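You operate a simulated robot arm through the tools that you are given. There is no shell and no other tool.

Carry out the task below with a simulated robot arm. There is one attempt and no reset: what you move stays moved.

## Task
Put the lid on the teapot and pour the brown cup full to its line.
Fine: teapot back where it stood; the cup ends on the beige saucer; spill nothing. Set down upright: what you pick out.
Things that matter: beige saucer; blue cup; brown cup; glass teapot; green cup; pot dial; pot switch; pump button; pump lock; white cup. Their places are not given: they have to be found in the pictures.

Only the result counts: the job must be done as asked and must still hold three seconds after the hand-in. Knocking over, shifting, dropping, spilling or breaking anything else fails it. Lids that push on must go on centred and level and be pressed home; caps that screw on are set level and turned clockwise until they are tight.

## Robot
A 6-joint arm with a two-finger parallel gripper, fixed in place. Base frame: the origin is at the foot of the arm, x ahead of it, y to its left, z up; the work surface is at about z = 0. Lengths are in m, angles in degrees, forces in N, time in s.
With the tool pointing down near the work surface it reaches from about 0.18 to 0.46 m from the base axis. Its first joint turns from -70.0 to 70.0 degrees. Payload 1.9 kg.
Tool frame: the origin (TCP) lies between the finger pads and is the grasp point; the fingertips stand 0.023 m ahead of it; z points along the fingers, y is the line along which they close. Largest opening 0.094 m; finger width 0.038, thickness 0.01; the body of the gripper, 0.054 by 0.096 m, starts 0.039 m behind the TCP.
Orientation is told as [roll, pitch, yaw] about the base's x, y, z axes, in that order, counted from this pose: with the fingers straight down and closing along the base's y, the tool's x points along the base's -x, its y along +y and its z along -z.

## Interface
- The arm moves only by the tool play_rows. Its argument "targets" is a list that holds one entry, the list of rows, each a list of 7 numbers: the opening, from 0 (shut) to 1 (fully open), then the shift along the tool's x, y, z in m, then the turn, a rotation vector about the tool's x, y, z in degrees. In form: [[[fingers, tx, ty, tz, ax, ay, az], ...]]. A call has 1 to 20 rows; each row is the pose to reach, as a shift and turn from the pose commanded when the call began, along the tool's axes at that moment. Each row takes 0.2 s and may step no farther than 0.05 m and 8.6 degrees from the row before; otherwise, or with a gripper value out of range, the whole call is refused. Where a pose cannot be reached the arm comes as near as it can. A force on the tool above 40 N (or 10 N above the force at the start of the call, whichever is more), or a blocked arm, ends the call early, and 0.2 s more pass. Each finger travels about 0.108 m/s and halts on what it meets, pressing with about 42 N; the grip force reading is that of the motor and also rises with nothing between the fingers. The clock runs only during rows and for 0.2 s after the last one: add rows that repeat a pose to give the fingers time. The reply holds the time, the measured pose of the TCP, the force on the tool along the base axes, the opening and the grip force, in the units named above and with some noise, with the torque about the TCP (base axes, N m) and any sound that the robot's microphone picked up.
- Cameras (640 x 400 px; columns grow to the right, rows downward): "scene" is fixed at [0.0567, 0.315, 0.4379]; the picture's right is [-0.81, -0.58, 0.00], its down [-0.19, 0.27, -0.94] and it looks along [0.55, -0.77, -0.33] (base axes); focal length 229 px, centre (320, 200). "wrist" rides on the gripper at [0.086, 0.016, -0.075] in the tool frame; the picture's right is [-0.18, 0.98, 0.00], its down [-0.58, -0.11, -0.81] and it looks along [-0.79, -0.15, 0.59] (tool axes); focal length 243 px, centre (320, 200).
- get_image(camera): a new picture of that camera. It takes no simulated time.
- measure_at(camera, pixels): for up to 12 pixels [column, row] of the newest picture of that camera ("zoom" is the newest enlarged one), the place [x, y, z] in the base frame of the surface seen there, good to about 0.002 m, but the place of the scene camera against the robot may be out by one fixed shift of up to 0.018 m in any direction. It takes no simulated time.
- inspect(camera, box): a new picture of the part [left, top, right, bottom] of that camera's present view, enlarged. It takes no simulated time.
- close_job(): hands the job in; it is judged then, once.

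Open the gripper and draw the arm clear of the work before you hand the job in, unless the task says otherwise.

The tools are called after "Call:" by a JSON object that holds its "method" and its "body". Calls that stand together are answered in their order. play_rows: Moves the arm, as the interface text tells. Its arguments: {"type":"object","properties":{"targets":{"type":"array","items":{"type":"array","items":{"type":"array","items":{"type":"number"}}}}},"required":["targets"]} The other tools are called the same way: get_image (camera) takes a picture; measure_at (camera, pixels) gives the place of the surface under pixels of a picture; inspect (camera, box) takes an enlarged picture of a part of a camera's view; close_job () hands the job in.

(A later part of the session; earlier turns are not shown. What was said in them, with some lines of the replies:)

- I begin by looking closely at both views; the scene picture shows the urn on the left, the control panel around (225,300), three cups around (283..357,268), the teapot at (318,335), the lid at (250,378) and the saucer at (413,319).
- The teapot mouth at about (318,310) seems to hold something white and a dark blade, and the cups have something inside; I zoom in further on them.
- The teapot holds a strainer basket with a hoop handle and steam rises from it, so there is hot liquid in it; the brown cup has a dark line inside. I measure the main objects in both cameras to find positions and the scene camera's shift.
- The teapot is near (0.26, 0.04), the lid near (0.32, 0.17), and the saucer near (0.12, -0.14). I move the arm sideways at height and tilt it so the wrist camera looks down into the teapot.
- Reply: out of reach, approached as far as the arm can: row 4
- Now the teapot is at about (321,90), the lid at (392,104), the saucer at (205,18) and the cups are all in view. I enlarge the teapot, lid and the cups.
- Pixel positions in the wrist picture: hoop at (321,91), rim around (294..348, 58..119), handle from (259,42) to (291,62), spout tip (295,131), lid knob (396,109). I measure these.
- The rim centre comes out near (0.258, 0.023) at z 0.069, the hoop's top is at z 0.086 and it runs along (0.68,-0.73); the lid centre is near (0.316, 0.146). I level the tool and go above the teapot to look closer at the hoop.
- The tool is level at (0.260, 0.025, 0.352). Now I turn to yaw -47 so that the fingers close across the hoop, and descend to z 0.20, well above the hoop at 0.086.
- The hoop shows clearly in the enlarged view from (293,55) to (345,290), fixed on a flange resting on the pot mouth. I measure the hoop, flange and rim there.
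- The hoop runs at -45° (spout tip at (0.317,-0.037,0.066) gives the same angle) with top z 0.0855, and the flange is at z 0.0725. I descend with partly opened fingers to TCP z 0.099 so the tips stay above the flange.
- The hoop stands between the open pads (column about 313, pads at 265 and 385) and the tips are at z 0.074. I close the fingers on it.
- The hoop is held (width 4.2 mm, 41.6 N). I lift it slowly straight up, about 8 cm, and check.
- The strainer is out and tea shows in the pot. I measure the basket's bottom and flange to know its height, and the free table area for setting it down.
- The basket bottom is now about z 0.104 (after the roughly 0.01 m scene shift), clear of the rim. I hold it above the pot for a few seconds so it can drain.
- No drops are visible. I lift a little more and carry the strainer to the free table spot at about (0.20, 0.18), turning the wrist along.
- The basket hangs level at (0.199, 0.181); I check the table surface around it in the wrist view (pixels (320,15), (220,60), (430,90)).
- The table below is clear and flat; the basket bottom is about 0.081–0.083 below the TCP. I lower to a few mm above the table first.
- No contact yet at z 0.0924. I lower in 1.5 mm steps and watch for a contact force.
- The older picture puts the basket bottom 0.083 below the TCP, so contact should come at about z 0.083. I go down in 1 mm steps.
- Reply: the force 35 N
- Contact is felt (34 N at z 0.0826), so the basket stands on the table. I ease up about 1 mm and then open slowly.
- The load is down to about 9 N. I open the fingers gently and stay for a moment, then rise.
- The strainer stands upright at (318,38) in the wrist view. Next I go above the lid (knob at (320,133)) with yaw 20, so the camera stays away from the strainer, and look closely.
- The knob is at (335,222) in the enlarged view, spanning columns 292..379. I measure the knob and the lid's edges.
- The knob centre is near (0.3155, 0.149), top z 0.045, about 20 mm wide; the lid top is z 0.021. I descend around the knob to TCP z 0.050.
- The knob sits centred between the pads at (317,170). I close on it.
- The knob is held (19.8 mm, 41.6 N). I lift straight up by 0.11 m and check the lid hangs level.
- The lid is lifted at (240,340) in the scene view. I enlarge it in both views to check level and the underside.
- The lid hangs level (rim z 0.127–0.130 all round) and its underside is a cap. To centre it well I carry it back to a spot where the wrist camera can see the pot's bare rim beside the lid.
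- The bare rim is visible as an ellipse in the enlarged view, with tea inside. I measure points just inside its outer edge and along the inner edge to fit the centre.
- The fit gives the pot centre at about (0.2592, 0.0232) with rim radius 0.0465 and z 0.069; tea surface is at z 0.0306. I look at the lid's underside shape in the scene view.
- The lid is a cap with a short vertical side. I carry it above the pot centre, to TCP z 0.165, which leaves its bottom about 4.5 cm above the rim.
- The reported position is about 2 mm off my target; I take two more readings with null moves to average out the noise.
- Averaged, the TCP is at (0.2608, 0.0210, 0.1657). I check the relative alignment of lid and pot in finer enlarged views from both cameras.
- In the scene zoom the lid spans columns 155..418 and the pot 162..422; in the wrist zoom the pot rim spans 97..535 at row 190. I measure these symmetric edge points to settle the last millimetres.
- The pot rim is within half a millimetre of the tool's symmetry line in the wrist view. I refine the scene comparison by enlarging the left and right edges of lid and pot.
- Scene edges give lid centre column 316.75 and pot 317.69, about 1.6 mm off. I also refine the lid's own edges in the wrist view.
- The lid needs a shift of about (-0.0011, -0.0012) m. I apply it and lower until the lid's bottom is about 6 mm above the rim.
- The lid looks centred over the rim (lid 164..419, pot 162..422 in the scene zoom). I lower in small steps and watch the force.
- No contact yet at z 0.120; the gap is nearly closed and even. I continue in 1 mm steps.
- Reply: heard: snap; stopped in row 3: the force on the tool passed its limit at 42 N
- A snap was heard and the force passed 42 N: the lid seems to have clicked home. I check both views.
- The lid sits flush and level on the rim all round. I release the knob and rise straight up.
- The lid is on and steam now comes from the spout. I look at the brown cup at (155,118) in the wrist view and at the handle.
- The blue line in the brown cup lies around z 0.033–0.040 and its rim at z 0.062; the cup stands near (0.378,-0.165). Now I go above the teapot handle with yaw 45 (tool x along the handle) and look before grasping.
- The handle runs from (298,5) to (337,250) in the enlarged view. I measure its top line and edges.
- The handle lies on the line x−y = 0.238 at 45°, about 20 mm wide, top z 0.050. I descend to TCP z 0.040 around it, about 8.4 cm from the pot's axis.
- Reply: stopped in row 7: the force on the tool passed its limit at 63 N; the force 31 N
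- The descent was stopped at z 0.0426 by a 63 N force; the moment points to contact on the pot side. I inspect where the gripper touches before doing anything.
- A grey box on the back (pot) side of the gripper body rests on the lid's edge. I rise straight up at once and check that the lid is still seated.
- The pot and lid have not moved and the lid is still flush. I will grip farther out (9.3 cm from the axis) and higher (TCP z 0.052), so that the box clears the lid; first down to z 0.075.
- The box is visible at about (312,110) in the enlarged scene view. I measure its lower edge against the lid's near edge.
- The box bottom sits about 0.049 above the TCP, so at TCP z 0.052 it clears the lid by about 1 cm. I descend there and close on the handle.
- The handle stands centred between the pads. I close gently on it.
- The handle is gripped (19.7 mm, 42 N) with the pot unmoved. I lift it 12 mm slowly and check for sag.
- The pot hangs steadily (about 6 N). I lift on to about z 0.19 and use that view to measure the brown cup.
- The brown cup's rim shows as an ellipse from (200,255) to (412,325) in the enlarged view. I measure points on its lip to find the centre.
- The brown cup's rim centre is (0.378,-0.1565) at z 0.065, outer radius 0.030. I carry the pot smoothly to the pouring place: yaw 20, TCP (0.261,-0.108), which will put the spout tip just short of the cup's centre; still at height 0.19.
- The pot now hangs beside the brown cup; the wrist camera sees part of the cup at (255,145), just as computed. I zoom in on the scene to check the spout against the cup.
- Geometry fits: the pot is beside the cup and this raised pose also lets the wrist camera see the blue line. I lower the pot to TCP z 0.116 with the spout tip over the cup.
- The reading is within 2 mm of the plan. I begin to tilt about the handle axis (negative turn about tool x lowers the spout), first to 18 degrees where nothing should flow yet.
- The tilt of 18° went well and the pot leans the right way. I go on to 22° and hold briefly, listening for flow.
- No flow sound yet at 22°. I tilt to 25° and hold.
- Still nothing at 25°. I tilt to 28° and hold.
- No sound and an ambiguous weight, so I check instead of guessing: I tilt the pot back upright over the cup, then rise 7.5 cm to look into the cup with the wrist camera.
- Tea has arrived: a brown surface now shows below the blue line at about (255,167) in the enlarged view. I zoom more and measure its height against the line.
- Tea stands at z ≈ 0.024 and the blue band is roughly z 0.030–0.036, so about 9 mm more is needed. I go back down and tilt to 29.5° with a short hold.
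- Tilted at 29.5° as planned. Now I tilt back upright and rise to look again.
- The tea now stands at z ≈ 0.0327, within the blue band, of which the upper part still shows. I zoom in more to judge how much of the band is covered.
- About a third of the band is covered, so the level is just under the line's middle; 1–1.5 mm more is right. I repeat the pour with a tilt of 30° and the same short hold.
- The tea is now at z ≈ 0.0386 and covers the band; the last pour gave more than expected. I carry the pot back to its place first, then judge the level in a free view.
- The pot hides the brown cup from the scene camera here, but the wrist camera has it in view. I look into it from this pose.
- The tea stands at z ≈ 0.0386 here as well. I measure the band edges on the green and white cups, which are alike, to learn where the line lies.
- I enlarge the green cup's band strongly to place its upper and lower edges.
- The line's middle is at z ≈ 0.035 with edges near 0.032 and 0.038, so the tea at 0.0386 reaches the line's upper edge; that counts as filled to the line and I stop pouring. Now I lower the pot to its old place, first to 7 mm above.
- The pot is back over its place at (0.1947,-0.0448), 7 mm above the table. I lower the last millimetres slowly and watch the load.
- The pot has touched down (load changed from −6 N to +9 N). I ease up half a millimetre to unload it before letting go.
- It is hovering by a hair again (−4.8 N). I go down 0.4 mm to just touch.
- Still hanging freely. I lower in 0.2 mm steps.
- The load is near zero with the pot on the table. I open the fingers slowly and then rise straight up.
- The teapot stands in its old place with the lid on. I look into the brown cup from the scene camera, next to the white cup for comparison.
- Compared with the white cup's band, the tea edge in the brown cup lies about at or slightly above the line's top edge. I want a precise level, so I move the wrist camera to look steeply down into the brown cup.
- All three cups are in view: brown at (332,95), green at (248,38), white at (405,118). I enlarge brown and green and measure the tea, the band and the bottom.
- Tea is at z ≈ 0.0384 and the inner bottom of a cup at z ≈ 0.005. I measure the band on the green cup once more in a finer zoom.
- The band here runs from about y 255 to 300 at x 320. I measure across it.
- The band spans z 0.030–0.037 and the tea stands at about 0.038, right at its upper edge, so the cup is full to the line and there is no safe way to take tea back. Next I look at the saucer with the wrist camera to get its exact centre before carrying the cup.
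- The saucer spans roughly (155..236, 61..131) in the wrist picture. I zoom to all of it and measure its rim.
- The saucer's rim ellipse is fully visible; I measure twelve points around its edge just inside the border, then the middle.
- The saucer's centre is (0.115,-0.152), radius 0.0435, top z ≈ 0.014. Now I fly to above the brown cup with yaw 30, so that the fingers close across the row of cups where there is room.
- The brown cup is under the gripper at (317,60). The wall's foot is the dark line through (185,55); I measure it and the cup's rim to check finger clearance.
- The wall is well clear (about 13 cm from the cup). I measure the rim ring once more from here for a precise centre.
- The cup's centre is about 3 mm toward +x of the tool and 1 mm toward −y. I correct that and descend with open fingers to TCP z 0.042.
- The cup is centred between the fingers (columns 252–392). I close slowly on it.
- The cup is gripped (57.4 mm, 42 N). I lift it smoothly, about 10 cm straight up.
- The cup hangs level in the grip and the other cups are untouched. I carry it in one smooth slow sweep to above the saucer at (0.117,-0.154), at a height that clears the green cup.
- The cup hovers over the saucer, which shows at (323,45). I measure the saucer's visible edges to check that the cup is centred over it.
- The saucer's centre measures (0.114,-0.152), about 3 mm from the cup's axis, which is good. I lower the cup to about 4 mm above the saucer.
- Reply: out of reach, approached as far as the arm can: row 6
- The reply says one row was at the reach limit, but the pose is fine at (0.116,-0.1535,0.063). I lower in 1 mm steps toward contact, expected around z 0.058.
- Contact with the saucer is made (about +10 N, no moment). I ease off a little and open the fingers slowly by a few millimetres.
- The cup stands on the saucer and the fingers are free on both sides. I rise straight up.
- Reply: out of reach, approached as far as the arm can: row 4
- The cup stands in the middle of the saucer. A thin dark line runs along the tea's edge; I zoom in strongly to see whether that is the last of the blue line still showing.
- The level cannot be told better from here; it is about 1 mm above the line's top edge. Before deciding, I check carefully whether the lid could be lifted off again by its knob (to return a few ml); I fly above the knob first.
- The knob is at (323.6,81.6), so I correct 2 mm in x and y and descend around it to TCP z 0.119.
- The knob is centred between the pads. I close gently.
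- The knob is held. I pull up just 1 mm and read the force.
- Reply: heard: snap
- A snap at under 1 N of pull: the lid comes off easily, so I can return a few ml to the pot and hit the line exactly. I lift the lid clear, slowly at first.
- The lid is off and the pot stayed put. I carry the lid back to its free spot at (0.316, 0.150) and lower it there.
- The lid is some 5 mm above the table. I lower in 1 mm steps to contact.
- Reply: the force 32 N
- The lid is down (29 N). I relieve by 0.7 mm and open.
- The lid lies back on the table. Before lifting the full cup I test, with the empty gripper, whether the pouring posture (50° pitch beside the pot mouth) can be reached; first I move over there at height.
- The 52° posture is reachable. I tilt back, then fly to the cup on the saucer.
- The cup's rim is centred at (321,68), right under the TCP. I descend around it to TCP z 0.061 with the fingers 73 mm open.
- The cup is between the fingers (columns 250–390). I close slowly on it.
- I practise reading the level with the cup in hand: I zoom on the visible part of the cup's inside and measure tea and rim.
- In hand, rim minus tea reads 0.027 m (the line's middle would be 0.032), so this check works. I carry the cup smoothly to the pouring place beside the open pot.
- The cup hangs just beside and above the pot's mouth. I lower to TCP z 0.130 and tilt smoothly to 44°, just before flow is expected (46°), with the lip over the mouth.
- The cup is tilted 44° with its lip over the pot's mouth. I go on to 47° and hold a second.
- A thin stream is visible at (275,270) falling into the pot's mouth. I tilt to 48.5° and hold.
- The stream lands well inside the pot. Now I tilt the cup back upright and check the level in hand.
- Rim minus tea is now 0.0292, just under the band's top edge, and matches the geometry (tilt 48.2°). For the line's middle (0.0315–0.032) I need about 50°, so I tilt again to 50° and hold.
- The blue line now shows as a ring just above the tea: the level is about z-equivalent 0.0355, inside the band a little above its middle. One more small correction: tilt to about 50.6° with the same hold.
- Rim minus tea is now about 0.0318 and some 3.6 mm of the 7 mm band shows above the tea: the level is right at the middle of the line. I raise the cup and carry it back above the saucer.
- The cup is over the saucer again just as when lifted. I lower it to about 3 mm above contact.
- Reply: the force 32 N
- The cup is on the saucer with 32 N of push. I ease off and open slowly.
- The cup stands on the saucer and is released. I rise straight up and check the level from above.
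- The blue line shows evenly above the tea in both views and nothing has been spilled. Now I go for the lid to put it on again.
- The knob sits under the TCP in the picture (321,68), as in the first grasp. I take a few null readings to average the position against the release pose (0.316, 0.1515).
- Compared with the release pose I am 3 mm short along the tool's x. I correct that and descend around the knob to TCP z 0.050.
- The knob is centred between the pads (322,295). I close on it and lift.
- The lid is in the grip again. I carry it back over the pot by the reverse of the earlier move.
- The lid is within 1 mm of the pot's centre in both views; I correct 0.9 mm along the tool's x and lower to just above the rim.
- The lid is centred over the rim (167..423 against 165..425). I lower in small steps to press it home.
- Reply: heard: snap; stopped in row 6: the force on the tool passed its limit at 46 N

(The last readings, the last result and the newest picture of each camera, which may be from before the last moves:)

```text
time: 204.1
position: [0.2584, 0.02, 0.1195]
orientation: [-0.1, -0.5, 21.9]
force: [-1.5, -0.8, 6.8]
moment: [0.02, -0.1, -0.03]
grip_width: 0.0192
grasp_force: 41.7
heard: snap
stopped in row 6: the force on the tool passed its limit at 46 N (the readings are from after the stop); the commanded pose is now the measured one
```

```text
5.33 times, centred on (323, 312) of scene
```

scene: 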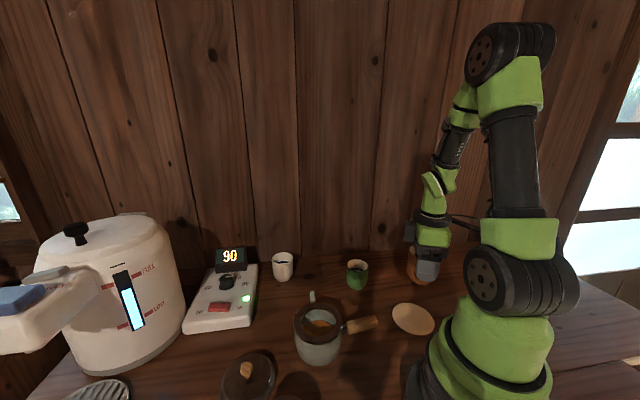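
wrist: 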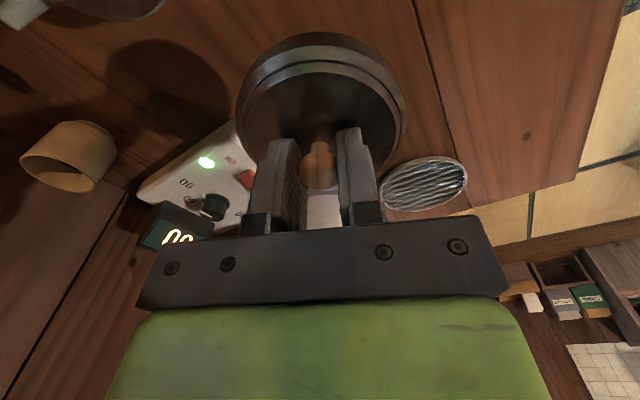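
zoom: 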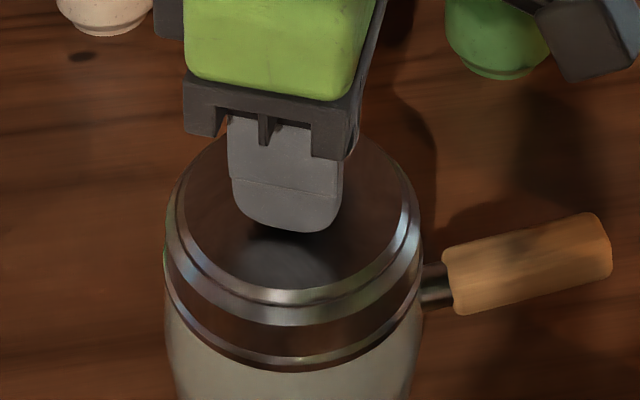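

It snapped home again, flush all round. I release the knob without lifting and then rise.

Call:
{"method": "play_rows", "body": {"targets": [[[0.25, 0, 0, 0, 0, 0, 0], [0.4, 0, 0, 0, 0, 0, 0], [0.5, 0, 0, 0, 0, 0, 0], [0.5, 0, 0, 0, 0, 0, 0], [0.5, 0, 0, -0.01, 0, 0, 0], [0.5, 0, 0, -0.03, 0, 0, 0], [0.5, 0, 0, -0.06, 0, 0, 0], [0.5, 0, 0, -0.1, 0, 0, 0], [0.5, 0, 0, -0.14, 0, 0, 0], [0.5, 0, 0, -0.14, 0, 0, 0]]]}}

Call:
{"method": "get_image", "body": {"camera": "wrist"}}

Call:
{"method": "get_image", "body": {"camera": "scene"}}

Call:
{"method": "inspect", "body": {"camera": "scene", "box": [270, 260, 440, 370]}}

```text
time: 206.3
position: [0.2579, 0.0211, 0.2581]
orientation: [-0.1, -0.5, 22.0]
force: [0.1, 0.3, -0.6]
moment: [-0.03, -0.04, 0.01]
grip_width: 0.0471
grasp_force: 0.1
```

```text
taken
```

wrist: 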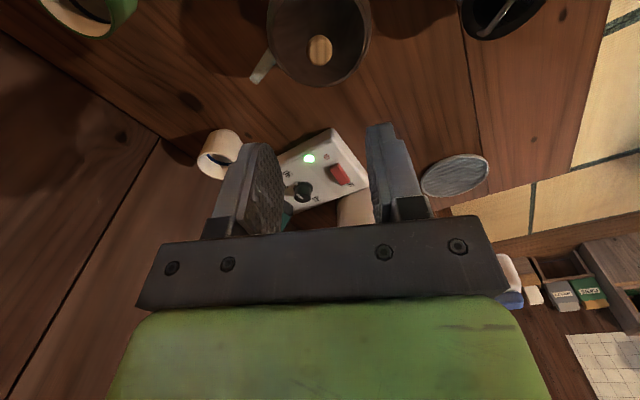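

```text
taken
```

scene: 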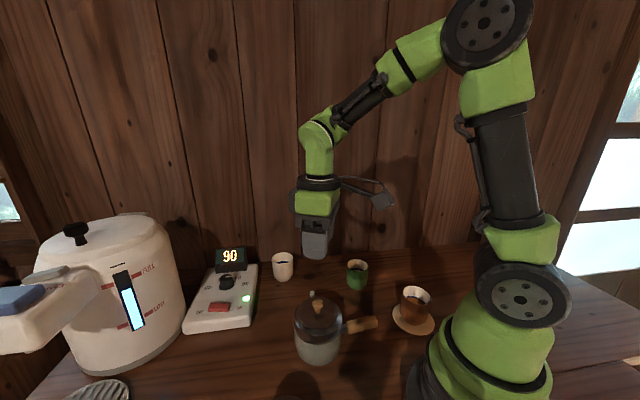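

```text
3.64 times, centred on (355, 315) of scene
```

zoom: 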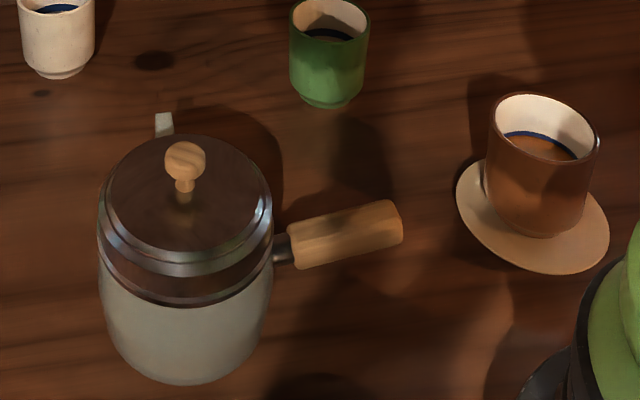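

Lid on, teapot in its old place, cup with the line just showing on the saucer. I draw the arm up and clear, opening the gripper fully, and take last pictures of everything.

Call:
{"method": "play_rows", "body": {"targets": [[[0.6, 0, 0, -0.03, 0, 0, 0], [0.8, 0, 0, -0.06, 0, 0, 0], [1, 0, 0, -0.09, 0, 0, 0], [1, 0, 0, -0.12, 0, 0, 0], [1, 0, 0, -0.12, 0, 0, 0]]]}}

Call:
{"method": "get_image", "body": {"camera": "wrist"}}

Call:
{"method": "get_image", "body": {"camera": "scene"}}

Call:
{"method": "inspect", "body": {"camera": "scene", "box": [200, 230, 460, 400]}}

```text
time: 207.5
position: [0.2574, 0.0211, 0.3815]
orientation: [0.0, -0.4, 22.0]
force: [0.5, -0.4, -0.3]
moment: [-0.01, 0.01, 0.01]
grip_width: 0.0938
grasp_force: 0.1
```

```text
taken
```

wrist: 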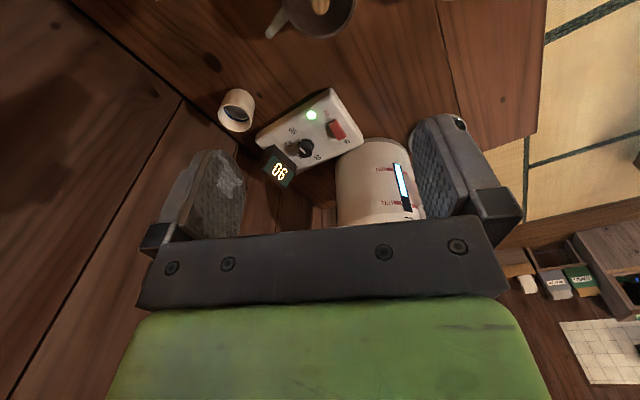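

```text
taken
```

scene: 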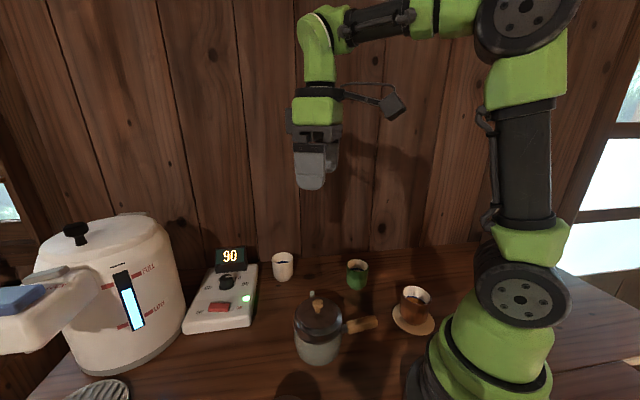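

```text
2.35 times, centred on (330, 315) of scene
```

zoom: 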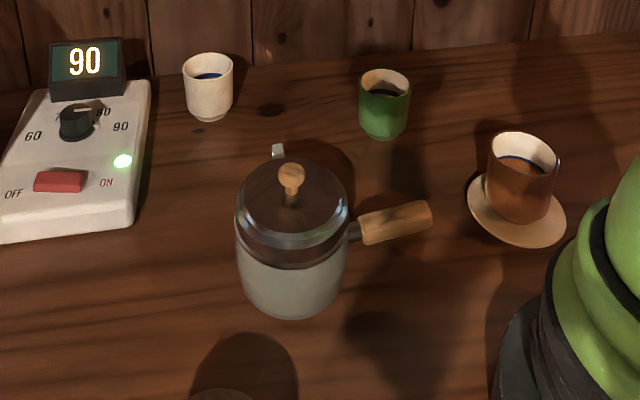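

All is in order: the lid is flush, the teapot is in its place, and the strainer stands upright on the table. The brown cup is on the beige saucer, filled to its line, with nothing spilled. The gripper is open and clear, so I hand the job in.

Call:
{"method": "close_job", "body": {}}

```text
The job is handed in.
```

The job is handed in; I have not seen the verdict. In the last pictures everything is as the task asks:

- **Lid:** it is seated flush on the teapot and snapped home.
- **Teapot:** it is back where it stood, to within about 1 mm.
- **Brown cup:** it stands on the beige saucer with the tea at about the middle of its blue line.
- **Strainer:** I took it out of the teapot and set it upright on free table at about (0.20, 0.18). It was last seen upright while I was handling the cup; it is just outside the final views.
- **Spills:** none are visible, and the white and green cups look untouched. The blue cup never came into view.

- **Pressing on the lid:** on my first try at the handle, a box on the back of the gripper pushed on the lid with up to 63 N. The pot and lid did not move.
- **Overfilling:** I first filled the cup about 1 mm past the top of the line. I took the lid off again, poured a little tea back into the pot, and pressed the lid home a second time.
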